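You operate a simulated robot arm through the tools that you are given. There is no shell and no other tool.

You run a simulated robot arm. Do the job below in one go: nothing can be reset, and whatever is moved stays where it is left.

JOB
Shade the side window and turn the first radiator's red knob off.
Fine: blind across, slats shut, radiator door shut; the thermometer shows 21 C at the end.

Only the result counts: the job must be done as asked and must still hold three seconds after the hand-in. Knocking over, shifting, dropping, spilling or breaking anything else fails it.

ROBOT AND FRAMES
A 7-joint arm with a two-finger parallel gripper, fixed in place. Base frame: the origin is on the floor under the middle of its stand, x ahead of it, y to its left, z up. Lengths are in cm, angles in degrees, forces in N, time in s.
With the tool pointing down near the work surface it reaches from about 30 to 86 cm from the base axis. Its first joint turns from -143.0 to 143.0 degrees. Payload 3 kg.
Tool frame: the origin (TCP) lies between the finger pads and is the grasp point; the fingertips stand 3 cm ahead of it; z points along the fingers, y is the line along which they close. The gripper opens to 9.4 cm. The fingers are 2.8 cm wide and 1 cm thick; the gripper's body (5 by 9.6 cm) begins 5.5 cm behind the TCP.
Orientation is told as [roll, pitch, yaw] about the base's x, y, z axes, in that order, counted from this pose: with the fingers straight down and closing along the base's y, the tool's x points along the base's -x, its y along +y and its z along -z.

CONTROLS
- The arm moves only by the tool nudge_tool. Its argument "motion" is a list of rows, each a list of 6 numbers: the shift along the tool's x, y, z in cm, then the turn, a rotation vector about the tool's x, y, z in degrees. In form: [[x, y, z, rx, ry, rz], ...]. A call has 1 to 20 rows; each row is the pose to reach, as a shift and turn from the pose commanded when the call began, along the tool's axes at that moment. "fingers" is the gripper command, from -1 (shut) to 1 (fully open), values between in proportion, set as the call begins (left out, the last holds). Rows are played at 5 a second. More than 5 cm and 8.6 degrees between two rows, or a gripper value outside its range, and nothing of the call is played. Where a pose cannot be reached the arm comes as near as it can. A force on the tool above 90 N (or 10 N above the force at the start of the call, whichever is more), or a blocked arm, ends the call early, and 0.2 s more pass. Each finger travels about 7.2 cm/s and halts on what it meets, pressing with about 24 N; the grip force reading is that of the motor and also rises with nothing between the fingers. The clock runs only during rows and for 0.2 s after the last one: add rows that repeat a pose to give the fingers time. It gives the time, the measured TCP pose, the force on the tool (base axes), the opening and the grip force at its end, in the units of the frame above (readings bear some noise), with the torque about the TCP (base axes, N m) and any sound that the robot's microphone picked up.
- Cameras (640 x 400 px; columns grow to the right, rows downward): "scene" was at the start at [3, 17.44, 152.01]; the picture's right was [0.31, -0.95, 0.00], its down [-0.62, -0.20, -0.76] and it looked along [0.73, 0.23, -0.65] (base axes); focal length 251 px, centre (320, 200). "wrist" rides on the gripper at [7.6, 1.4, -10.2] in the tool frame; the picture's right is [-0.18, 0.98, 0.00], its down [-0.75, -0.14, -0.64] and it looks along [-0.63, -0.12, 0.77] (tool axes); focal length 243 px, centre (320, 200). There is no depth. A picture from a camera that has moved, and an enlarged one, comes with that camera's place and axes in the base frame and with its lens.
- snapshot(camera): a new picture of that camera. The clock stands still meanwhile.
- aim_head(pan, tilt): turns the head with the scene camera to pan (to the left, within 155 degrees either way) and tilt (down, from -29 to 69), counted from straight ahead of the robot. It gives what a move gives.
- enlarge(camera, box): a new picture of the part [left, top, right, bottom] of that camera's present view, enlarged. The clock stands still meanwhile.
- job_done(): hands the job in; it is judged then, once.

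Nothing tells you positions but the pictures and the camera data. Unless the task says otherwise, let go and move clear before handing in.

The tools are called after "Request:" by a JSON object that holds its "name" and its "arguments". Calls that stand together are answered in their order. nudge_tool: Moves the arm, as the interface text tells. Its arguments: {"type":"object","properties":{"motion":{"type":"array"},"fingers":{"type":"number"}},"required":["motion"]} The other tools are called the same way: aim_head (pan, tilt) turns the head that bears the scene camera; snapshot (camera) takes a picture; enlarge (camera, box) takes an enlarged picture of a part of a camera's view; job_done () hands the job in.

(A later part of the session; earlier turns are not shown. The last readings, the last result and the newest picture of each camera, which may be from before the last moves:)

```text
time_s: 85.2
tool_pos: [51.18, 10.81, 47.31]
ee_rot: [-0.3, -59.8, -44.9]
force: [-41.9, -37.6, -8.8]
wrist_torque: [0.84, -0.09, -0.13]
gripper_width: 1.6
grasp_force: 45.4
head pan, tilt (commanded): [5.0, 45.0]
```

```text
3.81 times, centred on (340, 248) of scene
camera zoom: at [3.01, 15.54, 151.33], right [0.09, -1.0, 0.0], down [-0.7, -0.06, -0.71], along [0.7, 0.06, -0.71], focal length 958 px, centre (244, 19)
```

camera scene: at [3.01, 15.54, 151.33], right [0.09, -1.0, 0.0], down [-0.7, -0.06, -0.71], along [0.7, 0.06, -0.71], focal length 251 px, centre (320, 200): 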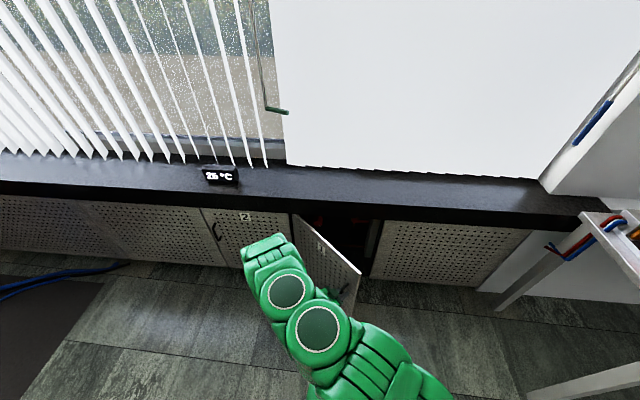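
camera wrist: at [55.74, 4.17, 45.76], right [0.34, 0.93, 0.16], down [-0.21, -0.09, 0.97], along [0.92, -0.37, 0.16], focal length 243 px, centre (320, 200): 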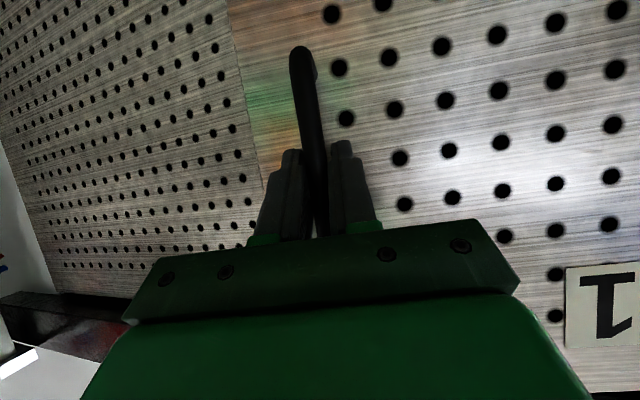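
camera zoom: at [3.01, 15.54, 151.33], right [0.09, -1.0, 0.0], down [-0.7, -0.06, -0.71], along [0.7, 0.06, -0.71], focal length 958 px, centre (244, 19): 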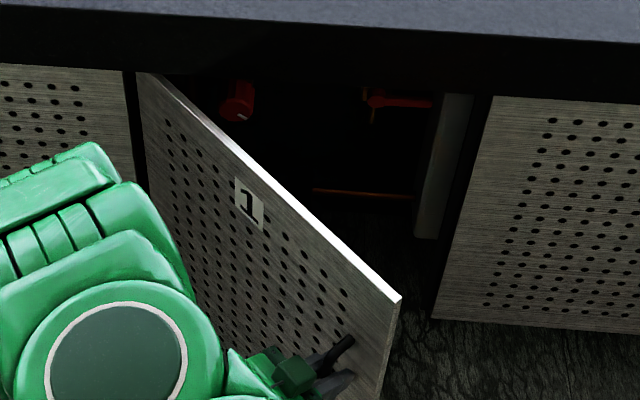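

Inside I see a round red knob with a white pointer mark at about (90, 24, 47), and a separate red lever on a pipe further right that I must leave alone. The door has to open wider; I'll release the handle, back off, and then push the door from its inner side.

Request:
{"name": "nudge_tool", "arguments": {"motion": [[0, 0, -0.2, 0, 0, 0], [0, 0, -0.2, 0, 0, 0], [0, 0, -0.2, 0, 0, 0]], "fingers": 0.0}}

Request:
{"name": "nudge_tool", "arguments": {"motion": [[0, 0, -2, 0, 0, 0], [0, 0, -5, 0, 0, 0], [0, 0, -8, 0, 0, 0], [-4, 0, -10, 0, 0, 0], [-8, 0, -12, 0, 0, 0]]}}

Request:
{"name": "snapshot", "arguments": {"camera": "scene"}}

Request:
{"name": "snapshot", "arguments": {"camera": "wrist"}}

```text
time_s: 86.0
tool_pos: [51.3, 11.11, 47.45]
ee_rot: [-0.1, -60.0, -44.9]
force: [0.2, -0.1, 0.1]
wrist_torque: [0.0, -0.01, -0.02]
gripper_width: 4.7
grasp_force: 0.1
head pan, tilt (commanded): [5.0, 45.0]
```

```text
time_s: 87.2
tool_pos: [46.69, 15.8, 60.27]
ee_rot: [-0.1, -60.0, -44.7]
force: [-0.2, 0.0, -0.2]
wrist_torque: [0.0, 0.0, 0.0]
gripper_width: 4.66
grasp_force: 0.1
head pan, tilt (commanded): [5.0, 45.0]
```

```text
taken
camera scene: at [3.02, 15.56, 151.33], right [0.09, -1.0, 0.0], down [-0.7, -0.06, -0.71], along [0.7, 0.06, -0.71], focal length 251 px, centre (320, 200)
```

scene: 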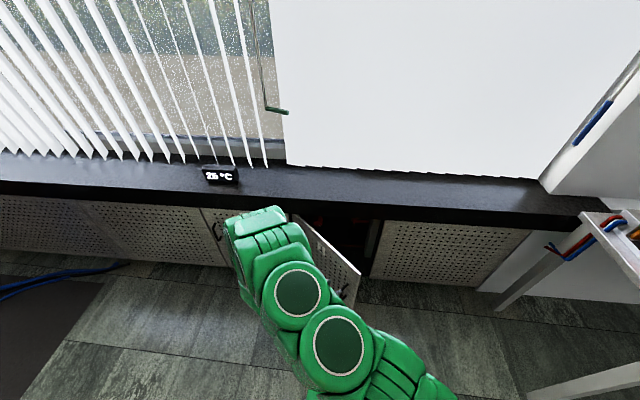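

```text
taken
camera wrist: at [38.72, 25.62, 58.74], right [0.76, 0.63, 0.16], down [-0.23, 0.03, 0.97], along [0.61, -0.77, 0.16], focal length 243 px, centre (320, 200)
```

wrist: 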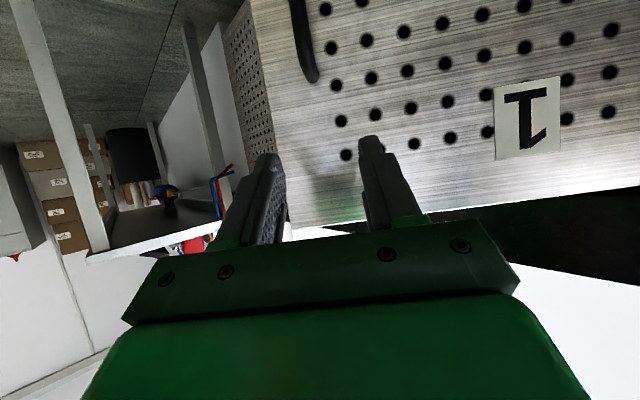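

The door stays at 45° by itself. I'll raise the hand over the door, turn it to point straight down with fingers closed, and bring it to the inner side of the door.

Request:
{"name": "nudge_tool", "arguments": {"motion": [[-4.33, 0, -2.5, 0, 0, 0], [-8.66, 0, -5, 0, 0, 0], [-12.99, 0, -7.5, 0, 0, 0], [-17.3, 0, -10, 0, 0, 0], [-18.4, -0.04, -8.1, -2.35, 5.68, -4.07], [-19.5, -0.07, -6.19, -4.7, 11.36, -8.14], [-20.6, -0.11, -4.29, -7.05, 17.04, -12.21], [-21.7, -0.14, -2.38, -9.4, 22.72, -16.28], [-22.8, -0.18, -0.48, -11.75, 28.4, -20.35], [-23.9, -0.21, 1.43, -14.1, 34.08, -24.42], [-25, -0.25, 3.34, -16.45, 39.76, -28.49], [-26.1, -0.28, 5.24, -18.8, 45.44, -32.56], [-27.2, -0.32, 7.15, -21.15, 51.12, -36.63], [-28.3, -0.35, 9.05, -23.5, 56.8, -40.7], [-28.3, -0.35, 9.05, -23.5, 56.8, -40.7]], "fingers": -1}}

Request:
{"name": "snapshot", "arguments": {"camera": "scene"}}

Request:
{"name": "snapshot", "arguments": {"camera": "wrist"}}

```text
time_s: 90.4
tool_pos: [62.13, -0.23, 80.33]
ee_rot: [0.0, 0.1, 0.1]
force: [0.5, -0.3, 0.2]
wrist_torque: [-0.01, 0.03, -0.01]
gripper_width: 0.0
grasp_force: 23.6
head pan, tilt (commanded): [5.0, 45.0]
```

```text
taken
camera scene: at [3.02, 15.55, 151.33], right [0.09, -1.0, 0.0], down [-0.7, -0.06, -0.71], along [0.7, 0.06, -0.71], focal length 251 px, centre (320, 200)
```

scene: 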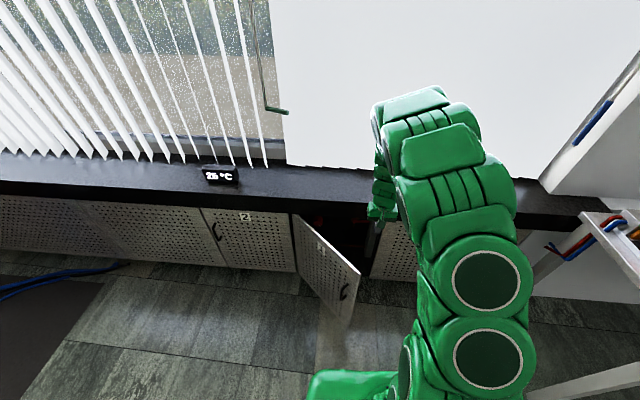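

```text
taken
camera wrist: at [54.55, 1.18, 90.56], right [0.18, 0.98, 0.0], down [0.76, -0.14, 0.64], along [0.63, -0.12, -0.77], focal length 243 px, centre (320, 200)
```

wrist: 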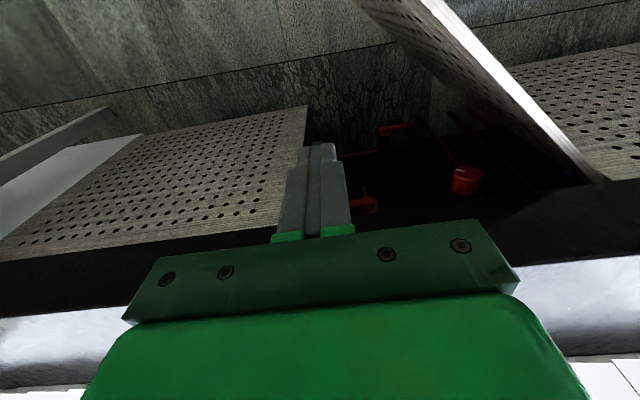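

The hand now points down at (62, 0, 80), on the inner side of the door, and the wrist camera sees into the cabinet. Zooming in on the red items.

Request:
{"name": "enlarge", "arguments": {"camera": "wrist", "box": [340, 100, 520, 220]}}

```text
3.33 times, centred on (430, 160) of wrist
camera zoom: at [54.55, 1.18, 90.56], right [0.18, 0.98, 0.0], down [0.76, -0.14, 0.64], along [0.63, -0.12, -0.77], focal length 809 px, centre (-47, 333)
```

zoom: 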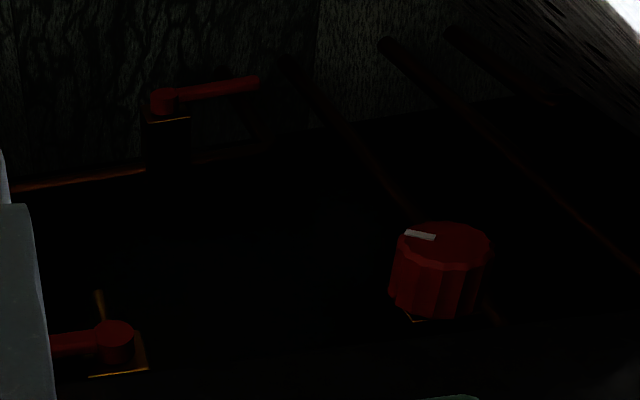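

The knob is a horizontal-axis red dial facing me, its white mark now pointing to my right; the other two red things are valve levers, which I won't touch. First I'll push the door wide open: lower the closed fingers behind it and sweep left.

Request:
{"name": "nudge_tool", "arguments": {"motion": [[0, 0, 5, 0, 0, 0], [0, 0, 10, 0, 0, 0], [0, 0, 15, 0, 0, 0], [0, 0, 20, 0, 0, 0], [0, 0, 23, 0, 0, 0], [0, 3, 23, 0, 0, 0], [0, 6, 23, 0, 0, 0], [0, 8, 23, 0, 0, 0]]}}

Request:
{"name": "snapshot", "arguments": {"camera": "wrist"}}

Request:
{"name": "snapshot", "arguments": {"camera": "scene"}}

```text
time_s: 92.2
tool_pos: [62.12, 7.94, 57.49]
ee_rot: [0.0, 0.1, 0.0]
force: [-0.5, 0.3, 0.1]
wrist_torque: [0.02, 0.0, 0.0]
gripper_width: 0.0
grasp_force: 23.8
head pan, tilt (commanded): [5.0, 45.0]
```

```text
taken
camera wrist: at [54.56, 9.4, 67.71], right [0.18, 0.98, 0.0], down [0.75, -0.14, 0.64], along [0.63, -0.12, -0.77], focal length 243 px, centre (320, 200)
```

wrist: 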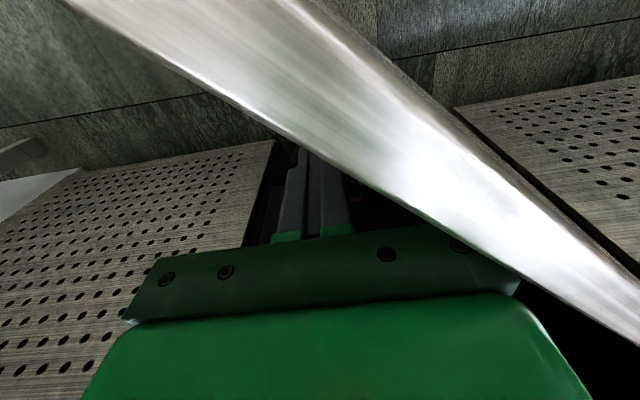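

```text
taken
camera scene: at [3.02, 15.56, 151.33], right [0.09, -1.0, 0.0], down [-0.7, -0.06, -0.71], along [0.7, 0.06, -0.71], focal length 251 px, centre (320, 200)
```

scene: 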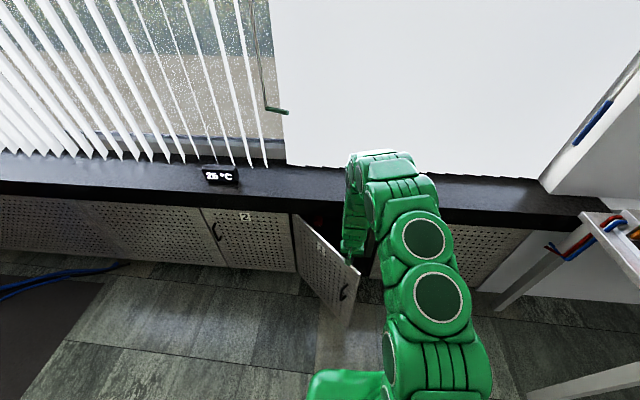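

The fingers are on the inner side; the door's top edge is at about z=62.7, so I'll raise 1.5 cm to keep the gripper body above it, then sweep the door open along its arc.

Request:
{"name": "nudge_tool", "arguments": {"motion": [[0, 0.8, -1.5, 0, 0, 0], [0, 1.6, -1.5, 0, 0, 0], [0.1, 3.6, -1.5, 0, 0, 0], [0.1, 5.7, -1.5, 0, 0, 0], [1.6, 7.1, -1.5, 0, 0, 0], [3.3, 9, -1.5, 0, 0, 0], [4.9, 11, -1.5, 0, 0, 0], [6.2, 13.1, -1.5, 0, 0, 0], [7.4, 15.3, -1.5, 0, 0, 0], [8.4, 17.7, -1.5, 0, 0, 0], [9.1, 20.1, -1.5, 0, 0, 0], [9.7, 22.6, -1.5, 0, 0, 0], [9.9, 24.6, -1.5, 0, 0, 0], [10.1, 26.1, -1.5, 0, 0, 0]]}}

Request:
{"name": "snapshot", "arguments": {"camera": "scene"}}

Request:
{"name": "snapshot", "arguments": {"camera": "wrist"}}

```text
time_s: 95.2
tool_pos: [52.12, 33.98, 58.98]
ee_rot: [-0.1, 0.2, 0.2]
force: [0.2, -1.9, 1.3]
wrist_torque: [0.09, -0.02, 0.01]
gripper_width: 0.0
grasp_force: 23.4
head pan, tilt (commanded): [5.0, 45.0]
```

```text
taken
camera scene: at [3.02, 15.56, 151.33], right [0.09, -1.0, 0.0], down [-0.7, -0.06, -0.71], along [0.7, 0.06, -0.71], focal length 251 px, centre (320, 200)
```

scene: 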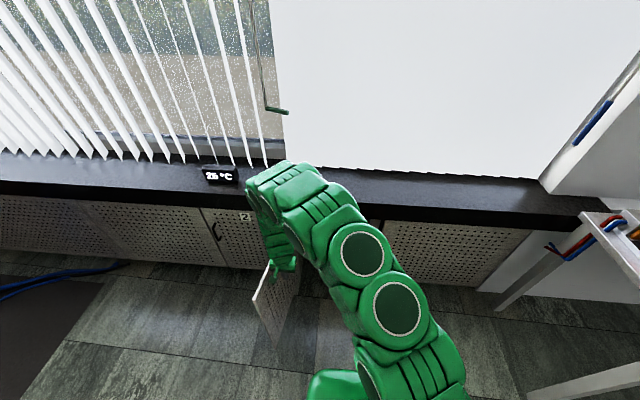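

```text
taken
camera wrist: at [44.49, 35.35, 69.18], right [0.18, 0.98, 0.0], down [0.76, -0.14, 0.64], along [0.63, -0.12, -0.77], focal length 243 px, centre (320, 200)
```

wrist: 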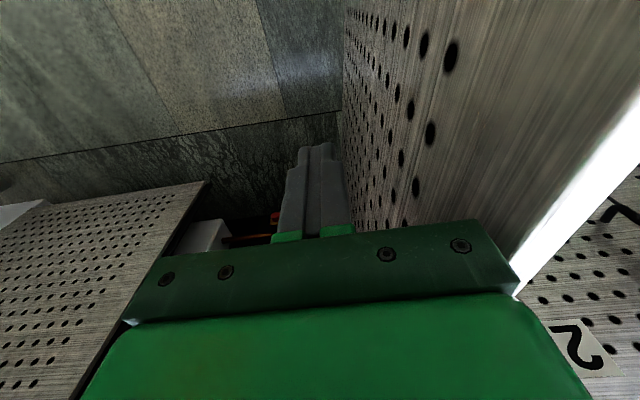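

The door is open about 90°. A little more for clearance, then I'll back the hand off to the right and look at the knob.

Request:
{"name": "nudge_tool", "arguments": {"motion": [[0, 1.5, 0, 0, 0, 0], [-0.2, 3, 0, 0, 0, 0], [-0.4, 4.5, 0, 0, 0, 0], [-0.8, 6, 0, 0, 0, 0], [-0.8, 4, 0, 0, 0, 0], [-0.8, 0, 0, 0, 0, 0], [0, -4.5, 0, 0, 0, 0], [0, -9, -2, 0, 0, 0], [0, -13.5, -4, 0, 0, 0]]}}

Request:
{"name": "snapshot", "arguments": {"camera": "scene"}}

Request:
{"name": "snapshot", "arguments": {"camera": "wrist"}}

```text
time_s: 95.9
tool_pos: [52.08, 37.04, 58.89]
ee_rot: [-0.5, 0.6, -0.4]
force: [-1.6, -12.7, 1.1]
wrist_torque: [0.86, -0.16, -0.25]
gripper_width: 0.0
grasp_force: 23.6
head pan, tilt (commanded): [5.0, 45.0]
stopped in row 3: the force on the tool passed its limit at 124 N (the readings are from after the stop); the commanded pose is now the measured one
```

```text
taken
camera scene: at [3.02, 15.55, 151.33], right [0.09, -1.0, 0.0], down [-0.7, -0.06, -0.71], along [0.7, 0.06, -0.71], focal length 251 px, centre (320, 200)
```

scene: 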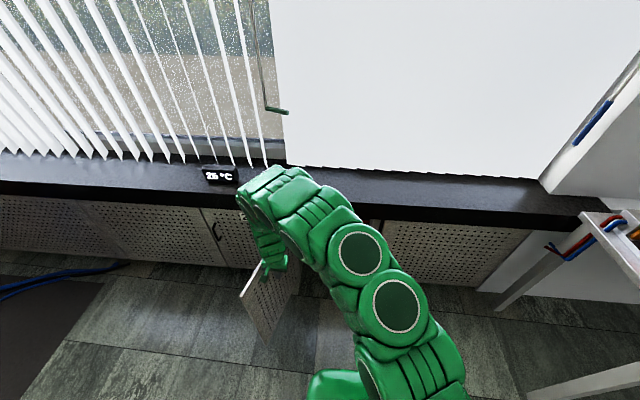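

```text
taken
camera wrist: at [44.66, 38.55, 69.13], right [0.19, 0.98, -0.01], down [0.76, -0.14, 0.63], along [0.62, -0.13, -0.77], focal length 243 px, centre (320, 200)
```

wrist: 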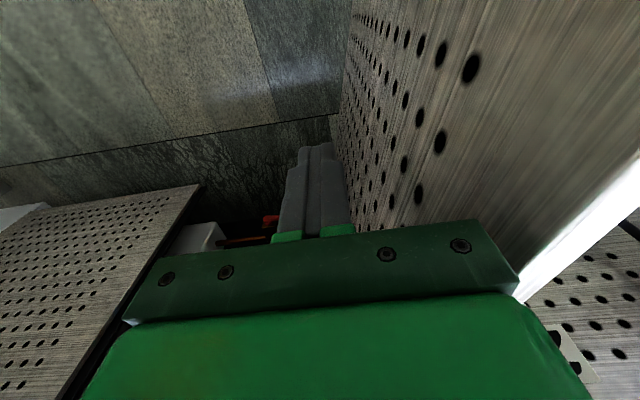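

The door reached its stop at about 100° — fully open. Moving the hand away from it toward the right and looking inside.

Request:
{"name": "nudge_tool", "arguments": {"motion": [[0, -1, 0, 0, 0, 0], [0, -4, 0, 0, 0, 0], [0, -8, -2, 0, 0, 0], [0, -12, -4, 0, 0, 0], [0, -16, -6, 0, 0, 0], [0, -16, -6, 0, 0, 0]]}}

Request:
{"name": "snapshot", "arguments": {"camera": "wrist"}}

Request:
{"name": "snapshot", "arguments": {"camera": "scene"}}

```text
time_s: 97.3
tool_pos: [52.34, 21.12, 64.8]
ee_rot: [-0.3, 0.7, -0.3]
force: [0.1, -0.4, -0.3]
wrist_torque: [-0.06, 0.01, -0.01]
gripper_width: 0.01
grasp_force: 23.6
head pan, tilt (commanded): [5.0, 45.0]
```

```text
taken
camera wrist: at [44.9, 22.66, 75.13], right [0.19, 0.98, -0.01], down [0.76, -0.14, 0.64], along [0.62, -0.13, -0.77], focal length 243 px, centre (320, 200)
```

wrist: 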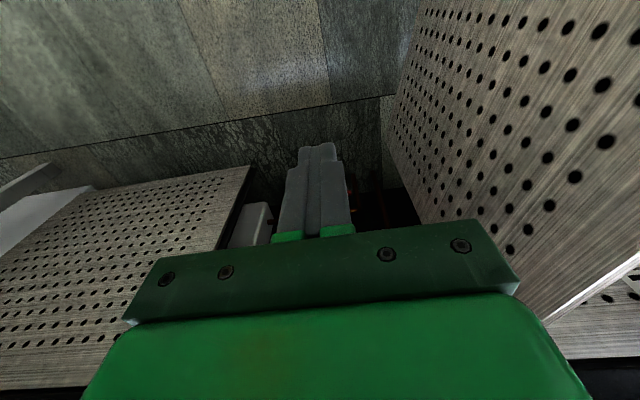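

```text
taken
camera scene: at [3.02, 15.56, 151.33], right [0.09, -1.0, 0.0], down [-0.7, -0.06, -0.71], along [0.7, 0.06, -0.71], focal length 251 px, centre (320, 200)
```

scene: 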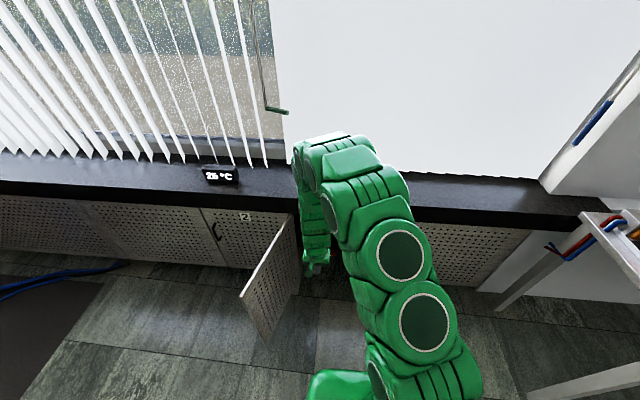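

The hand is clear of the open door. The knob's face triangulates to about (84, 23.4, 53.5). I'll tilt the hand toward horizontal in front of it to look at its markings with the wrist camera.

Request:
{"name": "nudge_tool", "arguments": {"motion": [[-1.14, 0.19, 0.9, 0, -6.25, 0], [-2.28, 0.38, 1.8, 0, -12.5, 0], [-3.42, 0.57, 2.7, 0, -18.75, 0], [-4.56, 0.76, 3.6, 0, -25, 0], [-5.7, 0.95, 4.5, 0, -31.25, 0], [-6.84, 1.14, 5.4, 0, -37.5, 0], [-7.98, 1.33, 6.3, 0, -43.75, 0], [-9.12, 1.52, 7.2, 0, -50, 0], [-10.26, 1.71, 8.1, 0, -56.25, 0], [-11.4, 1.9, 9, 0, -62.5, 0], [-12.54, 2.09, 9.9, 0, -68.75, 0], [-13.7, 2.3, 10.8, 0, -75, 0], [-13.7, 2.3, 10.8, 0, -75, 0]], "fingers": 1}}

Request:
{"name": "snapshot", "arguments": {"camera": "wrist"}}

Request:
{"name": "snapshot", "arguments": {"camera": "scene"}}

```text
time_s: 100.1
tool_pos: [65.73, 23.3, 54.09]
ee_rot: [-1.7, -74.5, 1.3]
force: [0.7, -0.8, 0.9]
wrist_torque: [0.01, 0.01, 0.01]
gripper_width: 9.38
grasp_force: 0.1
head pan, tilt (commanded): [5.0, 45.0]
```

```text
taken
camera wrist: at [53.79, 24.76, 49.41], right [0.05, 0.98, 0.17], down [-0.42, -0.13, 0.9], along [0.91, -0.12, 0.4], focal length 243 px, centre (320, 200)
```

wrist: 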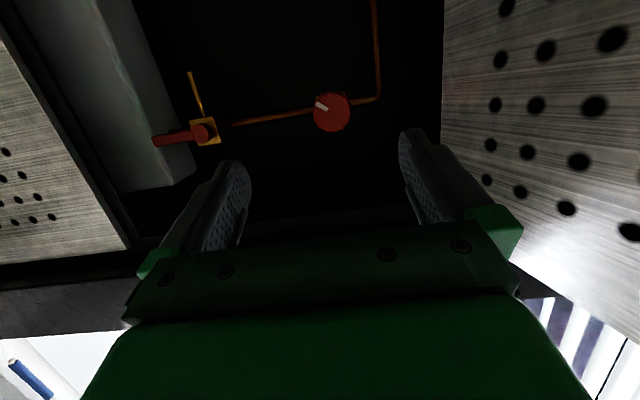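

```text
taken
camera scene: at [3.02, 15.56, 151.33], right [0.09, -1.0, 0.0], down [-0.7, -0.06, -0.71], along [0.7, 0.06, -0.71], focal length 251 px, centre (320, 200)
```

scene: 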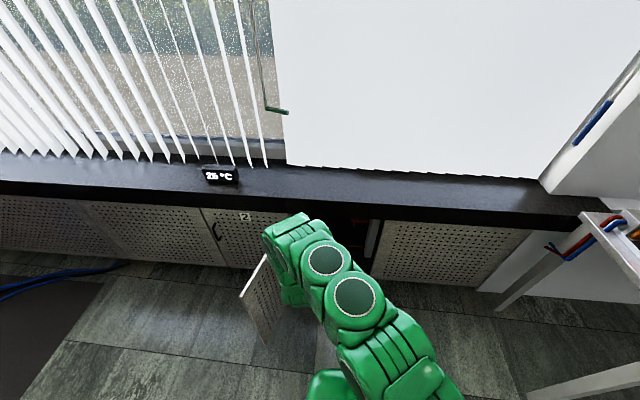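

Now the knob is in front of the hand: a round red dial with a white mark, and a yellow-tagged valve lever to its right. Zooming for markings.

Request:
{"name": "enlarge", "arguments": {"camera": "wrist", "box": [270, 70, 390, 160]}}

Request:
{"name": "enlarge", "arguments": {"camera": "wrist", "box": [130, 50, 290, 170]}}

Request:
{"name": "enlarge", "arguments": {"camera": "scene", "box": [190, 160, 250, 195]}}

```text
4.44 times, centred on (330, 115) of wrist
camera zoom: at [53.79, 24.76, 49.41], right [0.05, 0.98, 0.17], down [-0.42, -0.13, 0.9], along [0.91, -0.12, 0.4], focal length 1078 px, centre (276, 578)
```

zoom: 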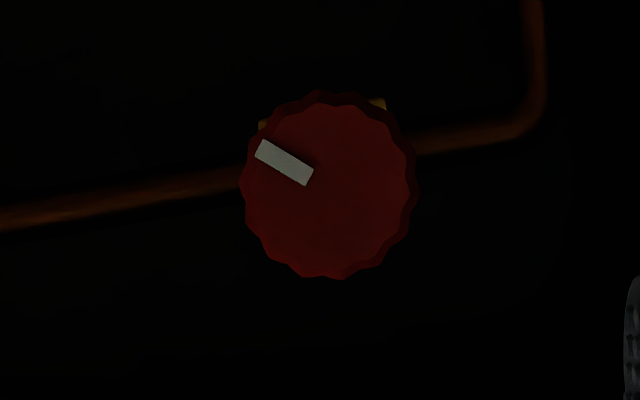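

```text
3.33 times, centred on (210, 110) of wrist
camera zoom: at [53.79, 24.76, 49.41], right [0.05, 0.98, 0.17], down [-0.42, -0.13, 0.9], along [0.91, -0.12, 0.4], focal length 809 px, centre (687, 500)
```

zoom: 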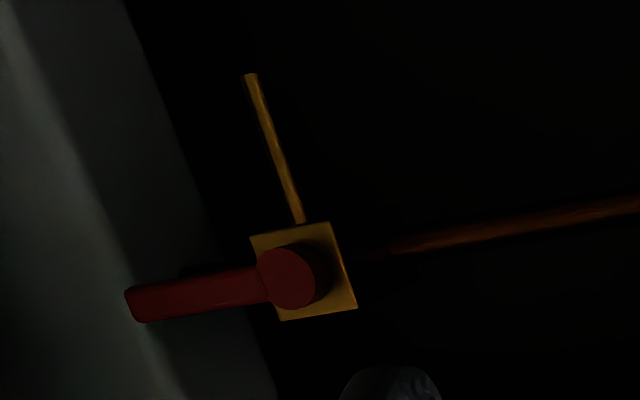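

```text
10.67 times, centred on (220, 178) of scene
camera zoom: at [3.02, 15.56, 151.33], right [0.09, -1.0, 0.0], down [-0.7, -0.06, -0.71], along [0.7, 0.06, -0.71], focal length 2681 px, centre (1387, 440)
```

zoom: 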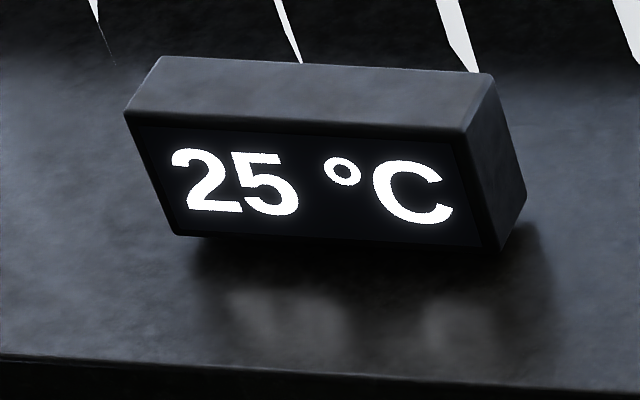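

Reading is steady at 25 °C with the knob still on. The dial's face is at about (85.2, 24.0, 51.9), 4.8 cm across, its mark pointing lower-right. I'll level the hand, line up with the dial's axis, and check alignment before gripping.

Request:
{"name": "nudge_tool", "arguments": {"motion": [[-0.1, 0.15, 2.1, 0, -3, 0], [-0.2, 0.3, 4.2, 0, -6, 0], [-0.3, 0.45, 6.3, 0, -9, 0], [-0.45, 0.6, 8.4, 0, -12, 0], [-0.54, 0.7, 10.5, 0, -15, 0], [-0.54, 0.7, 10.5, 0, -15, 0]], "fingers": 0.6}}

Request:
{"name": "snapshot", "arguments": {"camera": "wrist"}}

Request:
{"name": "snapshot", "arguments": {"camera": "scene"}}

```text
time_s: 101.5
tool_pos: [75.77, 23.86, 51.65]
ee_rot: [-36.6, -89.4, 36.2]
force: [0.7, 0.6, -0.9]
wrist_torque: [-0.02, 0.0, -0.02]
gripper_width: 7.52
grasp_force: 0.0
head pan, tilt (commanded): [5.0, 45.0]
```

```text
taken
camera wrist: at [65.56, 25.35, 44.12], right [0.01, 0.98, 0.18], down [-0.64, -0.13, 0.76], along [0.77, -0.12, 0.62], focal length 243 px, centre (320, 200)
```

wrist: 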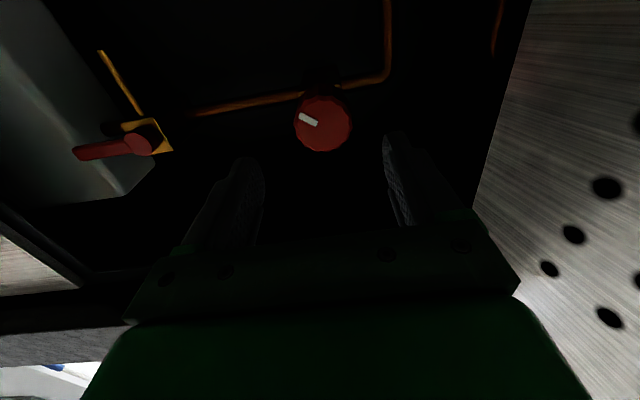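

```text
taken
camera scene: at [3.02, 15.56, 151.33], right [0.09, -1.0, 0.0], down [-0.7, -0.06, -0.71], along [0.7, 0.06, -0.71], focal length 251 px, centre (320, 200)
```

scene: 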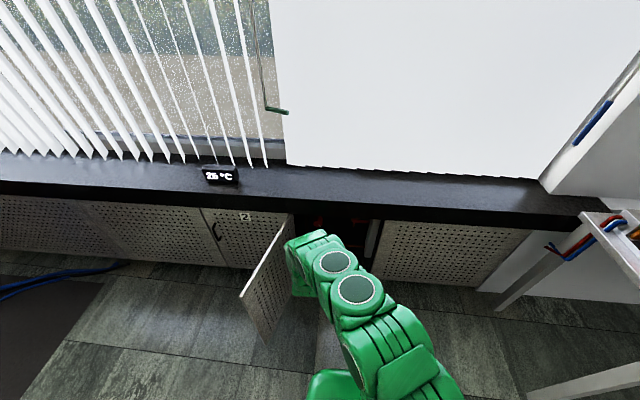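

The dial is well centred between the open fingers, face at x≈85. Advancing so the fingertips overlap it by about 2 cm, then closing.

Request:
{"name": "nudge_tool", "arguments": {"motion": [[-0.1, 0.1, 2.5, 0, 0, 0], [-0.15, 0.1, 5, 0, 0, 0], [-0.15, 0.1, 7, 0, 0, 0], [-0.15, 0.1, 8.5, 0, 0, 0], [-0.15, 0.1, 8.5, 0, 0, 0]]}}

Request:
{"name": "snapshot", "arguments": {"camera": "wrist"}}

```text
time_s: 102.7
tool_pos: [84.59, 24.02, 51.87]
ee_rot: [-37.0, -89.4, 36.7]
force: [-0.1, -1.1, -1.6]
wrist_torque: [-0.06, 0.03, 0.03]
gripper_width: 7.52
grasp_force: 0.1
head pan, tilt (commanded): [5.0, 45.0]
```

```text
taken
camera wrist: at [74.24, 25.36, 44.33], right [0.01, 0.98, 0.18], down [-0.64, -0.13, 0.76], along [0.77, -0.12, 0.62], focal length 243 px, centre (320, 200)
```

wrist: 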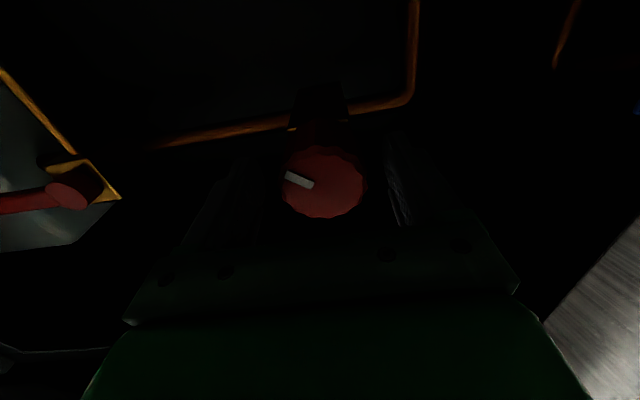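

The dial is between the fingers. Closing on it now.

Request:
{"name": "nudge_tool", "arguments": {"motion": [[0, 0, 0, 0, 0, 0], [0, 0, 0, 0, 0, 0], [0, 0, 0, 0, 0, 0], [0, 0, 0, 0, 0, 0]], "fingers": -1}}

Request:
{"name": "snapshot", "arguments": {"camera": "wrist"}}

```text
time_s: 103.7
tool_pos: [84.47, 24.08, 51.85]
ee_rot: [-36.4, -89.2, 36.3]
force: [11.0, 14.7, -1.4]
wrist_torque: [-0.04, 0.39, 0.69]
gripper_width: 4.79
grasp_force: 44.6
head pan, tilt (commanded): [5.0, 45.0]
```

```text
taken
camera wrist: at [74.21, 25.47, 44.34], right [0.01, 0.98, 0.18], down [-0.64, -0.13, 0.76], along [0.77, -0.12, 0.62], focal length 243 px, centre (320, 200)
```

wrist: 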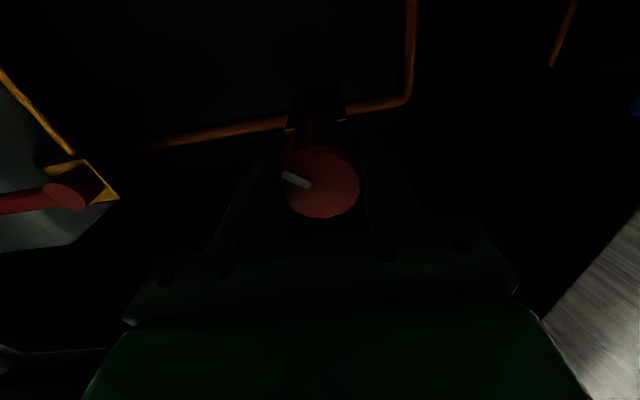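

The dial is held (4.8 cm). I'll try turning it 30° clockwise as seen from the front (the usual closing direction) and watch the torque and thermometer.

Request:
{"name": "nudge_tool", "arguments": {"motion": [[0, 0.05, 0, 0, 0, 5], [0, 0.1, 0, 0, 0, 10], [0, 0.1, 0, 0, 0, 15], [0, 0.1, 0, 0, 0, 20], [0, 0.1, 0, 0, 0, 25], [0, 0.1, 0, 0, 0, 30]]}}

Request:
{"name": "snapshot", "arguments": {"camera": "wrist"}}

Request:
{"name": "enlarge", "arguments": {"camera": "scene", "box": [190, 160, 250, 195]}}

```text
time_s: 105.1
tool_pos: [84.41, 24.09, 51.95]
ee_rot: [89.2, -60.3, -89.6]
force: [31.0, 19.1, 18.7]
wrist_torque: [0.0, -0.07, 1.17]
gripper_width: 4.8
grasp_force: 45.1
head pan, tilt (commanded): [5.0, 45.0]
```

```text
taken
camera wrist: at [74.23, 29.18, 46.05], right [0.01, 0.76, 0.65], down [-0.64, -0.49, 0.59], along [0.77, -0.42, 0.48], focal length 243 px, centre (320, 200)
```

wrist: 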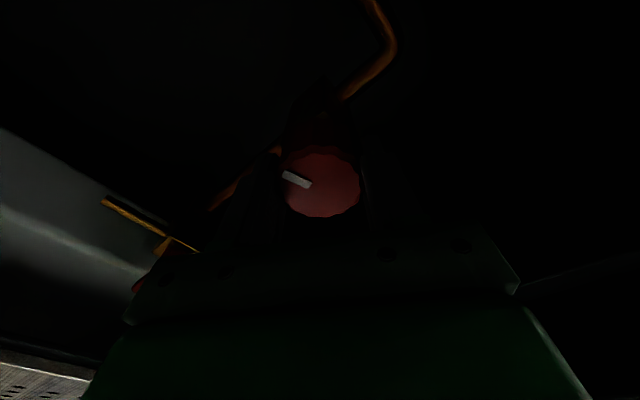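

```text
10.67 times, centred on (220, 178) of scene
camera zoom: at [3.01, 15.56, 151.33], right [0.09, -1.0, 0.0], down [-0.7, -0.06, -0.71], along [0.7, 0.06, -0.71], focal length 2681 px, centre (1387, 440)
```

zoom: 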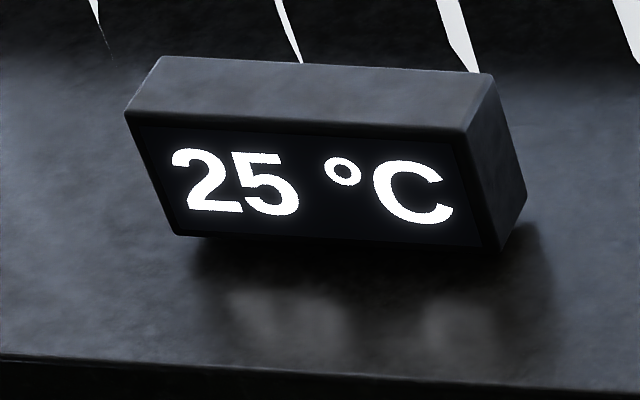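

The dial turned freely 30° clockwise with the hand (the mark moved with it). The thermometer may lag, so I'll continue another 30° and re-check.

Request:
{"name": "nudge_tool", "arguments": {"motion": [[0, 0.05, 0.08, 0, 0, 5], [0, 0.08, 0.1, 0, 0, 10], [0, 0.08, 0.1, 0, 0, 15], [0, 0.08, 0.1, 0, 0, 20], [0, 0.08, 0.1, 0, 0, 25], [0, 0.08, 0.1, 0, 0, 30]]}}

Request:
{"name": "snapshot", "arguments": {"camera": "wrist"}}

Request:
{"name": "enlarge", "arguments": {"camera": "scene", "box": [190, 160, 250, 195]}}

```text
time_s: 106.5
tool_pos: [84.7, 24.22, 51.99]
ee_rot: [89.5, -30.3, -90.0]
force: [-15.3, 11.9, 44.7]
wrist_torque: [-0.34, -0.16, 0.29]
gripper_width: 4.74
grasp_force: 45.1
head pan, tilt (commanded): [5.0, 45.0]
```

```text
taken
camera wrist: at [74.38, 31.53, 49.38], right [0.01, 0.34, 0.94], down [-0.64, -0.72, 0.26], along [0.77, -0.61, 0.21], focal length 243 px, centre (320, 200)
```

wrist: 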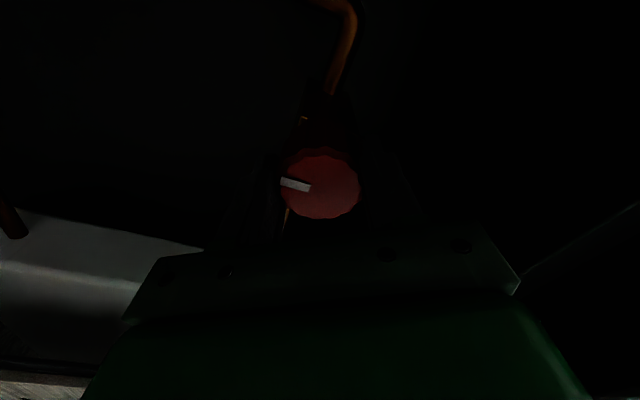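

```text
10.67 times, centred on (220, 178) of scene
camera zoom: at [2.95, 15.55, 151.33], right [0.09, -1.0, 0.0], down [-0.7, -0.06, -0.71], along [0.7, 0.06, -0.71], focal length 2681 px, centre (1387, 440)
```

zoom: 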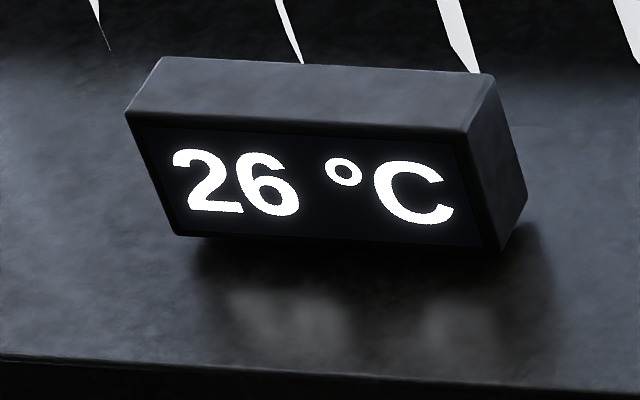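

Clockwise warms it up (26 °C) and it just met that end's stop, so "off" is counter-clockwise. I'll turn it back counter-clockwise, re-centring the hand slightly on the dial's axis.

Request:
{"name": "nudge_tool", "arguments": {"motion": [[0, 0.15, 0, 0, 0, 0], [0, 0.15, 0, 0, 0, -6], [0, 0.15, 0, 0, 0, -12], [0, 0.15, 0, 0, 0, -18], [0, 0.15, 0, 0, 0, -24], [0, 0.15, 0, 0, 0, -30], [0, 0.15, 0, 0, 0, -36], [0, 0.15, 0, 0, 0, -42], [0, 0.15, 0, 0, 0, -48], [0, 0.15, 0, 0, 0, -54], [0, 0.15, 0, 0, 0, -60]]}}

Request:
{"name": "snapshot", "arguments": {"camera": "wrist"}}

Request:
{"name": "enlarge", "arguments": {"camera": "scene", "box": [190, 160, 250, 195]}}

```text
time_s: 108.9
tool_pos: [84.55, 24.06, 51.86]
ee_rot: [-38.9, -89.1, 38.5]
force: [7.5, -7.6, 0.4]
wrist_torque: [0.05, -0.31, 0.57]
gripper_width: 4.74
grasp_force: 45.2
head pan, tilt (commanded): [5.0, 45.0]
```

```text
taken
camera wrist: at [74.27, 25.51, 44.38], right [0.01, 0.98, 0.17], down [-0.63, -0.13, 0.76], along [0.77, -0.12, 0.62], focal length 243 px, centre (320, 200)
```

wrist: 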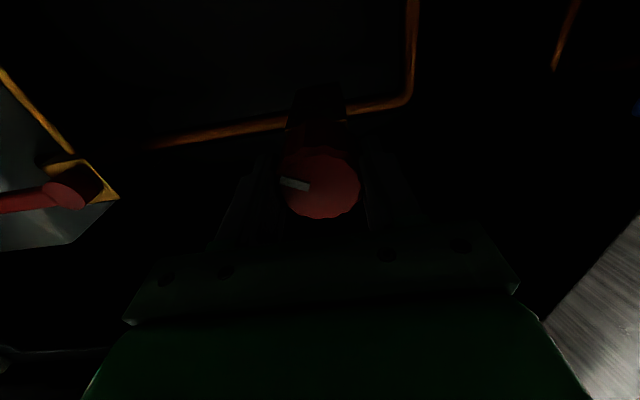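

```text
10.67 times, centred on (220, 178) of scene
camera zoom: at [3.03, 15.56, 151.33], right [0.09, -1.0, 0.0], down [-0.7, -0.06, -0.71], along [0.7, 0.06, -0.71], focal length 2681 px, centre (1387, 440)
```

zoom: 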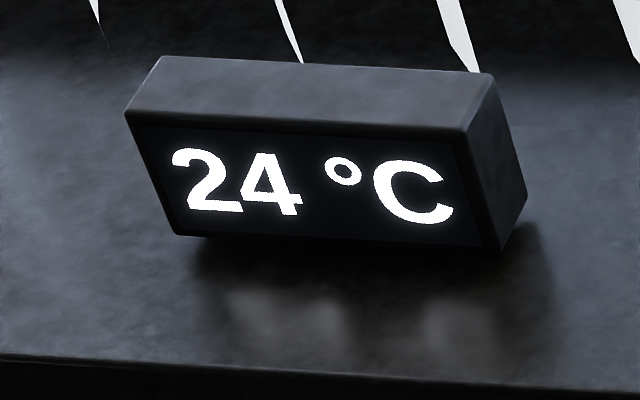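

Good: turning counter-clockwise brought it to 24 °C. Continuing counter-clockwise by another 60°.

Request:
{"name": "nudge_tool", "arguments": {"motion": [[0, 0, 0, 0, 0, -6], [0, 0, 0, 0, 0, -12], [0, 0, 0, 0, 0, -18], [0, 0, 0, 0, 0, -24], [0, 0, 0, 0, 0, -30], [0, 0, 0, 0, 0, -36], [0, 0, 0, 0, 0, -42], [0, 0, 0, 0, 0, -48], [0, 0, 0, 0, 0, -54], [0, 0, 0, 0, 0, -60]]}}

Request:
{"name": "snapshot", "arguments": {"camera": "wrist"}}

Request:
{"name": "enlarge", "arguments": {"camera": "scene", "box": [190, 160, 250, 195]}}

```text
time_s: 111.1
tool_pos: [84.53, 24.09, 52.03]
ee_rot: [-89.4, -29.5, 89.2]
force: [-8.1, -29.7, 18.6]
wrist_torque: [-0.02, -1.24, -0.64]
gripper_width: 4.7
grasp_force: 44.4
head pan, tilt (commanded): [5.0, 45.0]
```

```text
taken
camera wrist: at [74.29, 18.25, 47.09], right [0.0, 0.64, -0.76], down [-0.63, 0.59, 0.5], along [0.77, 0.49, 0.41], focal length 243 px, centre (320, 200)
```

wrist: 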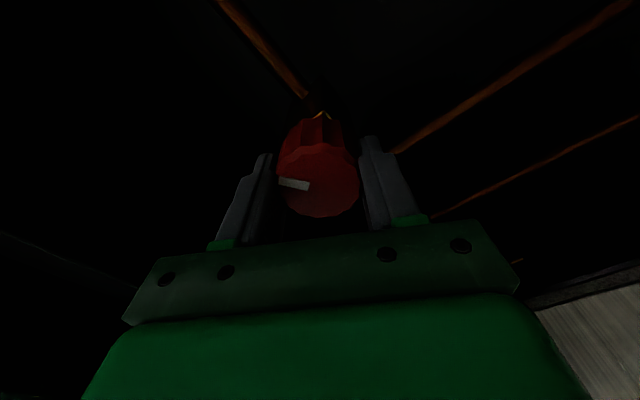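

```text
10.67 times, centred on (220, 178) of scene
camera zoom: at [2.99, 15.53, 151.33], right [0.09, -1.0, 0.0], down [-0.7, -0.06, -0.71], along [0.7, 0.06, -0.71], focal length 2681 px, centre (1387, 440)
```

zoom: 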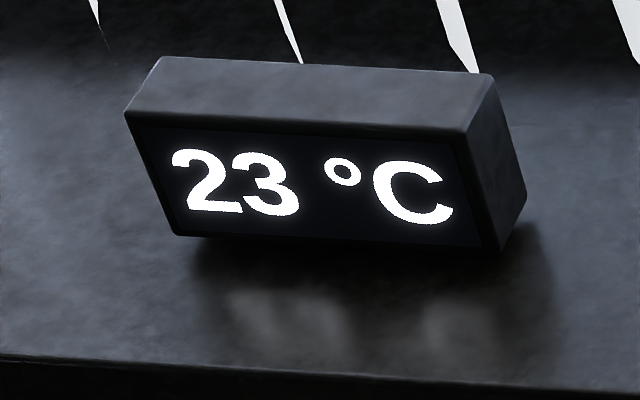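

Down to 23 °C. Continuing counter-clockwise, with a tiny centring correction.

Request:
{"name": "nudge_tool", "arguments": {"motion": [[0, -0.1, 0, 0, 0, 0], [0, -0.1, 0, 0, 0, -6], [0, -0.1, 0, 0, 0, -12], [0, -0.1, 0, 0, 0, -18], [0, -0.1, 0, 0, 0, -24], [0, -0.1, 0, 0, 0, -30], [0, -0.1, 0, 0, 0, -36], [0, -0.1, 0, 0, 0, -42], [0, -0.1, 0, 0, 0, -48], [0, -0.1, 0, 0, 0, -48]]}}

Request:
{"name": "snapshot", "arguments": {"camera": "wrist"}}

Request:
{"name": "enlarge", "arguments": {"camera": "scene", "box": [190, 160, 250, 195]}}

```text
time_s: 113.3
tool_pos: [84.64, 24.12, 52.07]
ee_rot: [-89.5, 18.5, 89.8]
force: [19.5, -22.7, 0.4]
wrist_torque: [0.0, -1.72, 0.13]
gripper_width: 4.69
grasp_force: 45.2
head pan, tilt (commanded): [5.0, 45.0]
```

```text
taken
camera wrist: at [74.32, 16.49, 53.14], right [-0.01, -0.14, -0.99], down [-0.64, 0.76, -0.1], along [0.77, 0.63, -0.1], focal length 243 px, centre (320, 200)
```

wrist: 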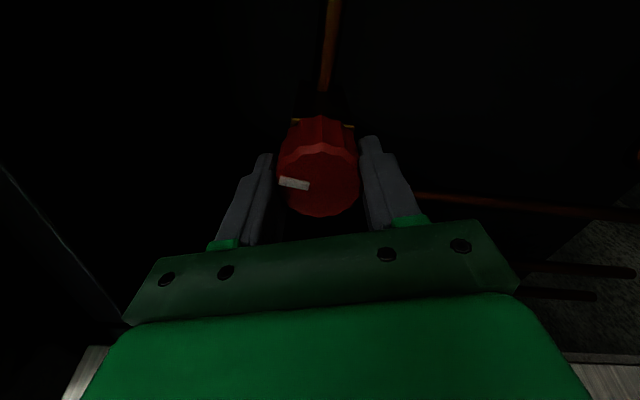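

```text
10.67 times, centred on (220, 178) of scene
camera zoom: at [3.04, 15.55, 151.33], right [0.09, -1.0, 0.0], down [-0.7, -0.06, -0.71], along [0.7, 0.06, -0.71], focal length 2681 px, centre (1387, 440)
```

zoom: 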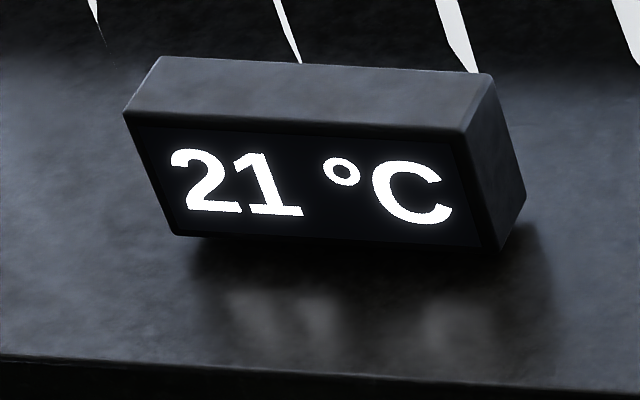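

It now reads 21 °C with the white mark pointing straight up. I'll try a little further counter-clockwise to see whether that's the off stop.

Request:
{"name": "nudge_tool", "arguments": {"motion": [[0, 0, 0, 0, 0, -4], [0, 0, 0, 0, 0, -8], [0, 0, 0, 0, 0, -12], [0, 0, 0, 0, 0, -12]]}}

Request:
{"name": "snapshot", "arguments": {"camera": "wrist"}}

Request:
{"name": "enlarge", "arguments": {"camera": "scene", "box": [190, 160, 250, 195]}}

```text
time_s: 114.3
tool_pos: [84.61, 24.16, 51.98]
ee_rot: [-89.3, 30.5, 90.1]
force: [-8.7, -19.6, 8.8]
wrist_torque: [1.19, -1.11, -0.24]
gripper_width: 4.73
grasp_force: 45.0
head pan, tilt (commanded): [5.0, 45.0]
```

```text
taken
camera wrist: at [74.31, 16.93, 54.67], right [-0.01, -0.34, -0.94], down [-0.64, 0.72, -0.25], along [0.77, 0.6, -0.23], focal length 243 px, centre (320, 200)
```

wrist: 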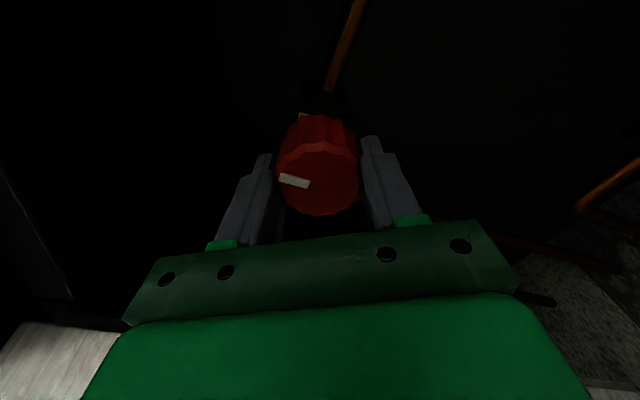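

```text
10.67 times, centred on (220, 178) of scene
camera zoom: at [3.01, 15.54, 151.33], right [0.09, -1.0, 0.0], down [-0.7, -0.06, -0.71], along [0.7, 0.06, -0.71], focal length 2681 px, centre (1387, 440)
```

zoom: 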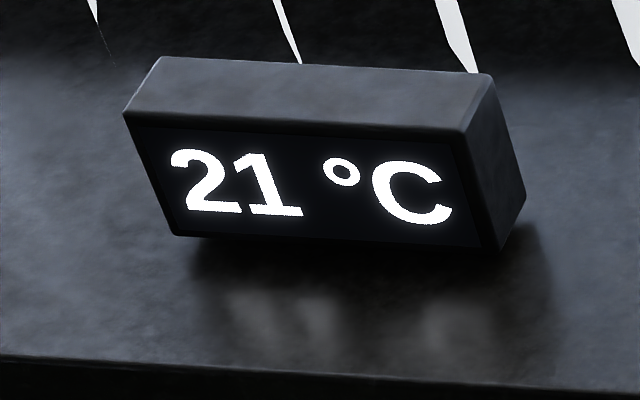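

Firm stop there (1.2 N·m), so that's fully off at 21 °C. Opening the fingers and backing straight out.

Request:
{"name": "nudge_tool", "arguments": {"motion": [[0, 0, 0, 0, 0, 0], [0, 0, 0, 0, 0, 0], [0, 0, 0, 0, 0, 0]], "fingers": 0.45}}

Request:
{"name": "nudge_tool", "arguments": {"motion": [[0, 0, -1.5, 0, 0, 0], [0, 0, -3.5, 0, 0, 0], [0, 0, -6, 0, 0, 0], [0, 0, -9, 0, 0, 0], [0, 0, -12, 0, 0, 0], [0, 0, -12, 0, 0, 0]]}}

Request:
{"name": "snapshot", "arguments": {"camera": "wrist"}}

Request:
{"name": "snapshot", "arguments": {"camera": "scene"}}

```text
time_s: 115.1
tool_pos: [84.52, 24.28, 52.03]
ee_rot: [-89.4, 30.4, 90.1]
force: [-0.7, -0.5, -0.4]
wrist_torque: [-0.01, 0.0, 0.01]
gripper_width: 6.82
grasp_force: 0.0
head pan, tilt (commanded): [5.0, 45.0]
```

```text
time_s: 116.5
tool_pos: [72.54, 24.36, 51.92]
ee_rot: [-89.3, 30.4, 90.0]
force: [0.2, 0.2, -0.1]
wrist_torque: [0.01, 0.0, -0.01]
gripper_width: 6.85
grasp_force: 0.0
head pan, tilt (commanded): [5.0, 45.0]
```

```text
taken
camera wrist: at [62.25, 16.98, 54.66], right [-0.01, -0.34, -0.94], down [-0.64, 0.73, -0.25], along [0.77, 0.6, -0.23], focal length 243 px, centre (320, 200)
```

wrist: 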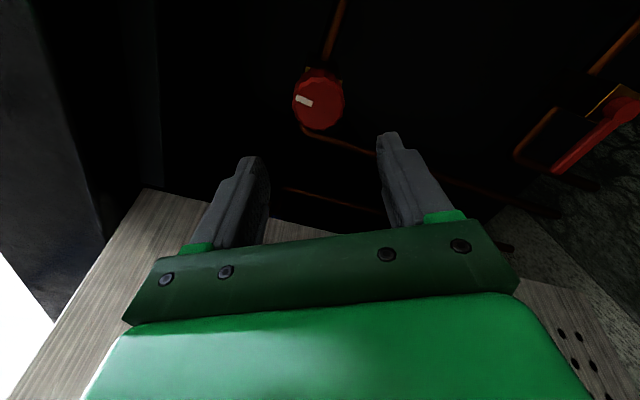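

```text
taken
camera scene: at [3.03, 15.56, 151.33], right [0.09, -1.0, 0.0], down [-0.7, -0.06, -0.71], along [0.7, 0.06, -0.71], focal length 251 px, centre (320, 200)
```

scene: 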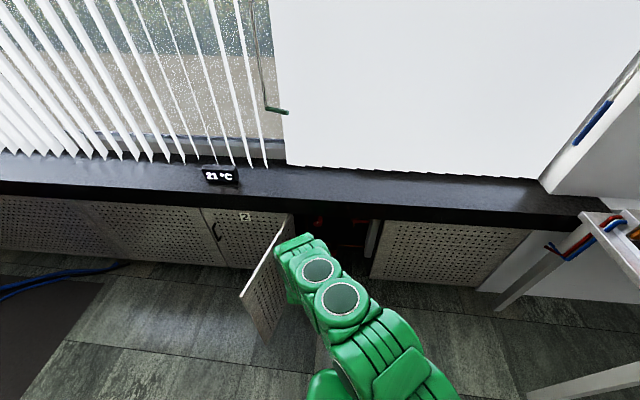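

The knob stays off with its mark straight up, and the thermometer reads 21 °C. Now to shut the door: I'll unwind the wrist, raise the hand pointing down, and go round to the door's outer (left) side.

Request:
{"name": "nudge_tool", "arguments": {"motion": [[0, 0, -0.3, 0, 0, 8], [0, 0, -0.6, 0, 0, 16], [0, 0, -0.9, 0, 0, 24], [0, 0, -1.2, 0, 0, 32], [0, 0, -1.5, 0, 0, 40], [0, 0, -1.8, 0, 0, 48], [0, 0, -2.1, 0, 0, 56], [0, 0, -2.4, 0, 0, 64], [0, 0, -2.7, 0, 0, 72], [0, 0, -3, 0, 0, 80], [0, 0, -3.3, 0, 0, 88], [0, 0, -3.6, 0, 0, 96], [0, 0, -3.8, 0, 0, 104], [0, 0, -4, 0, 0, 112], [0, 0, -4, 0, 0, 120]], "fingers": -1}}

Request:
{"name": "snapshot", "arguments": {"camera": "wrist"}}

```text
time_s: 119.7
tool_pos: [68.46, 24.2, 52.27]
ee_rot: [-26.6, -89.3, 26.1]
force: [-0.3, 0.2, 0.3]
wrist_torque: [-0.01, -0.01, 0.02]
gripper_width: 0.0
grasp_force: 23.9
head pan, tilt (commanded): [5.0, 45.0]
```

```text
taken
camera wrist: at [58.27, 25.64, 44.63], right [0.01, 0.98, 0.18], down [-0.64, -0.13, 0.76], along [0.77, -0.12, 0.62], focal length 243 px, centre (320, 200)
```

wrist: 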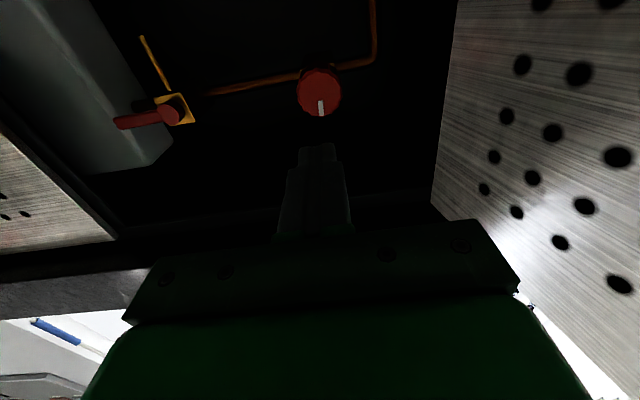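

The dial's mark points straight up (off) in this upright view. Raising the hand and turning it to point down.

Request:
{"name": "nudge_tool", "arguments": {"motion": [[-2.75, 0, -1, 0, 7.5, 0], [-5.5, 0, -2, 0, 15, 0], [-8.25, 0, -3, 0, 22.5, 0], [-11, 0, -4, 0, 30, 0], [-13.75, 0, -5, 0, 37.5, 0], [-16.5, 0, -6, 0, 45, 0], [-19.25, 0, -7, 0, 52.5, 0], [-22, 0, -8, 0, 60, 0], [-24.75, 0, -9, 0, 67.5, 0], [-27.5, 0, -10, 0, 75, 0], [-30.25, 0, -11, 0, 82.5, 0], [-33, 0, -12, 0, 90, 0]]}}

Request:
{"name": "snapshot", "arguments": {"camera": "scene"}}

Request:
{"name": "snapshot", "arguments": {"camera": "wrist"}}

```text
time_s: 122.3
tool_pos: [56.96, 24.68, 85.31]
ee_rot: [-0.4, 0.7, -0.3]
force: [0.0, -0.4, 1.0]
wrist_torque: [-0.02, -0.01, -0.02]
gripper_width: 0.01
grasp_force: 23.8
head pan, tilt (commanded): [5.0, 45.0]
```

```text
taken
camera scene: at [3.03, 15.55, 151.33], right [0.09, -1.0, 0.0], down [-0.7, -0.06, -0.71], along [0.7, 0.06, -0.71], focal length 251 px, centre (320, 200)
```

scene: 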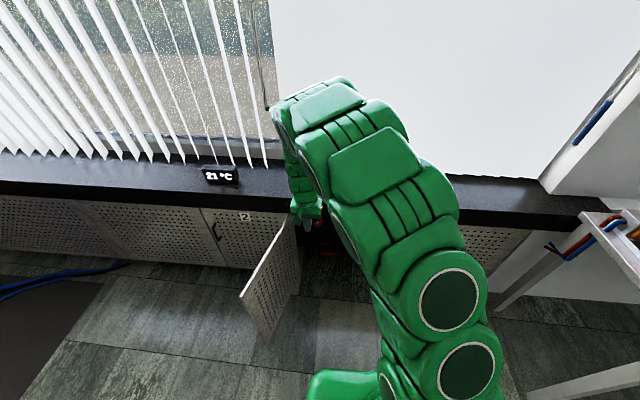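

```text
taken
camera wrist: at [49.49, 26.18, 95.62], right [0.19, 0.98, -0.01], down [0.76, -0.14, 0.64], along [0.62, -0.13, -0.77], focal length 243 px, centre (320, 200)
```

wrist: 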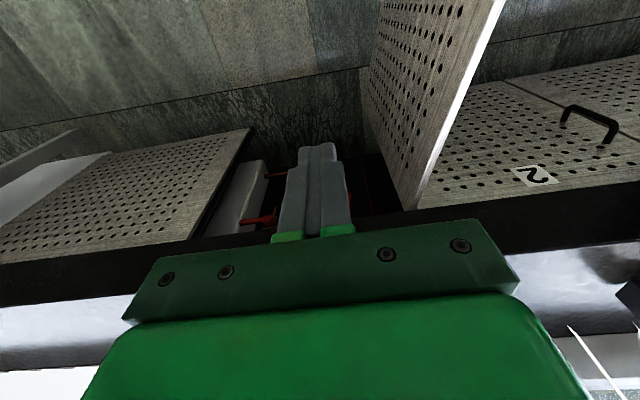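

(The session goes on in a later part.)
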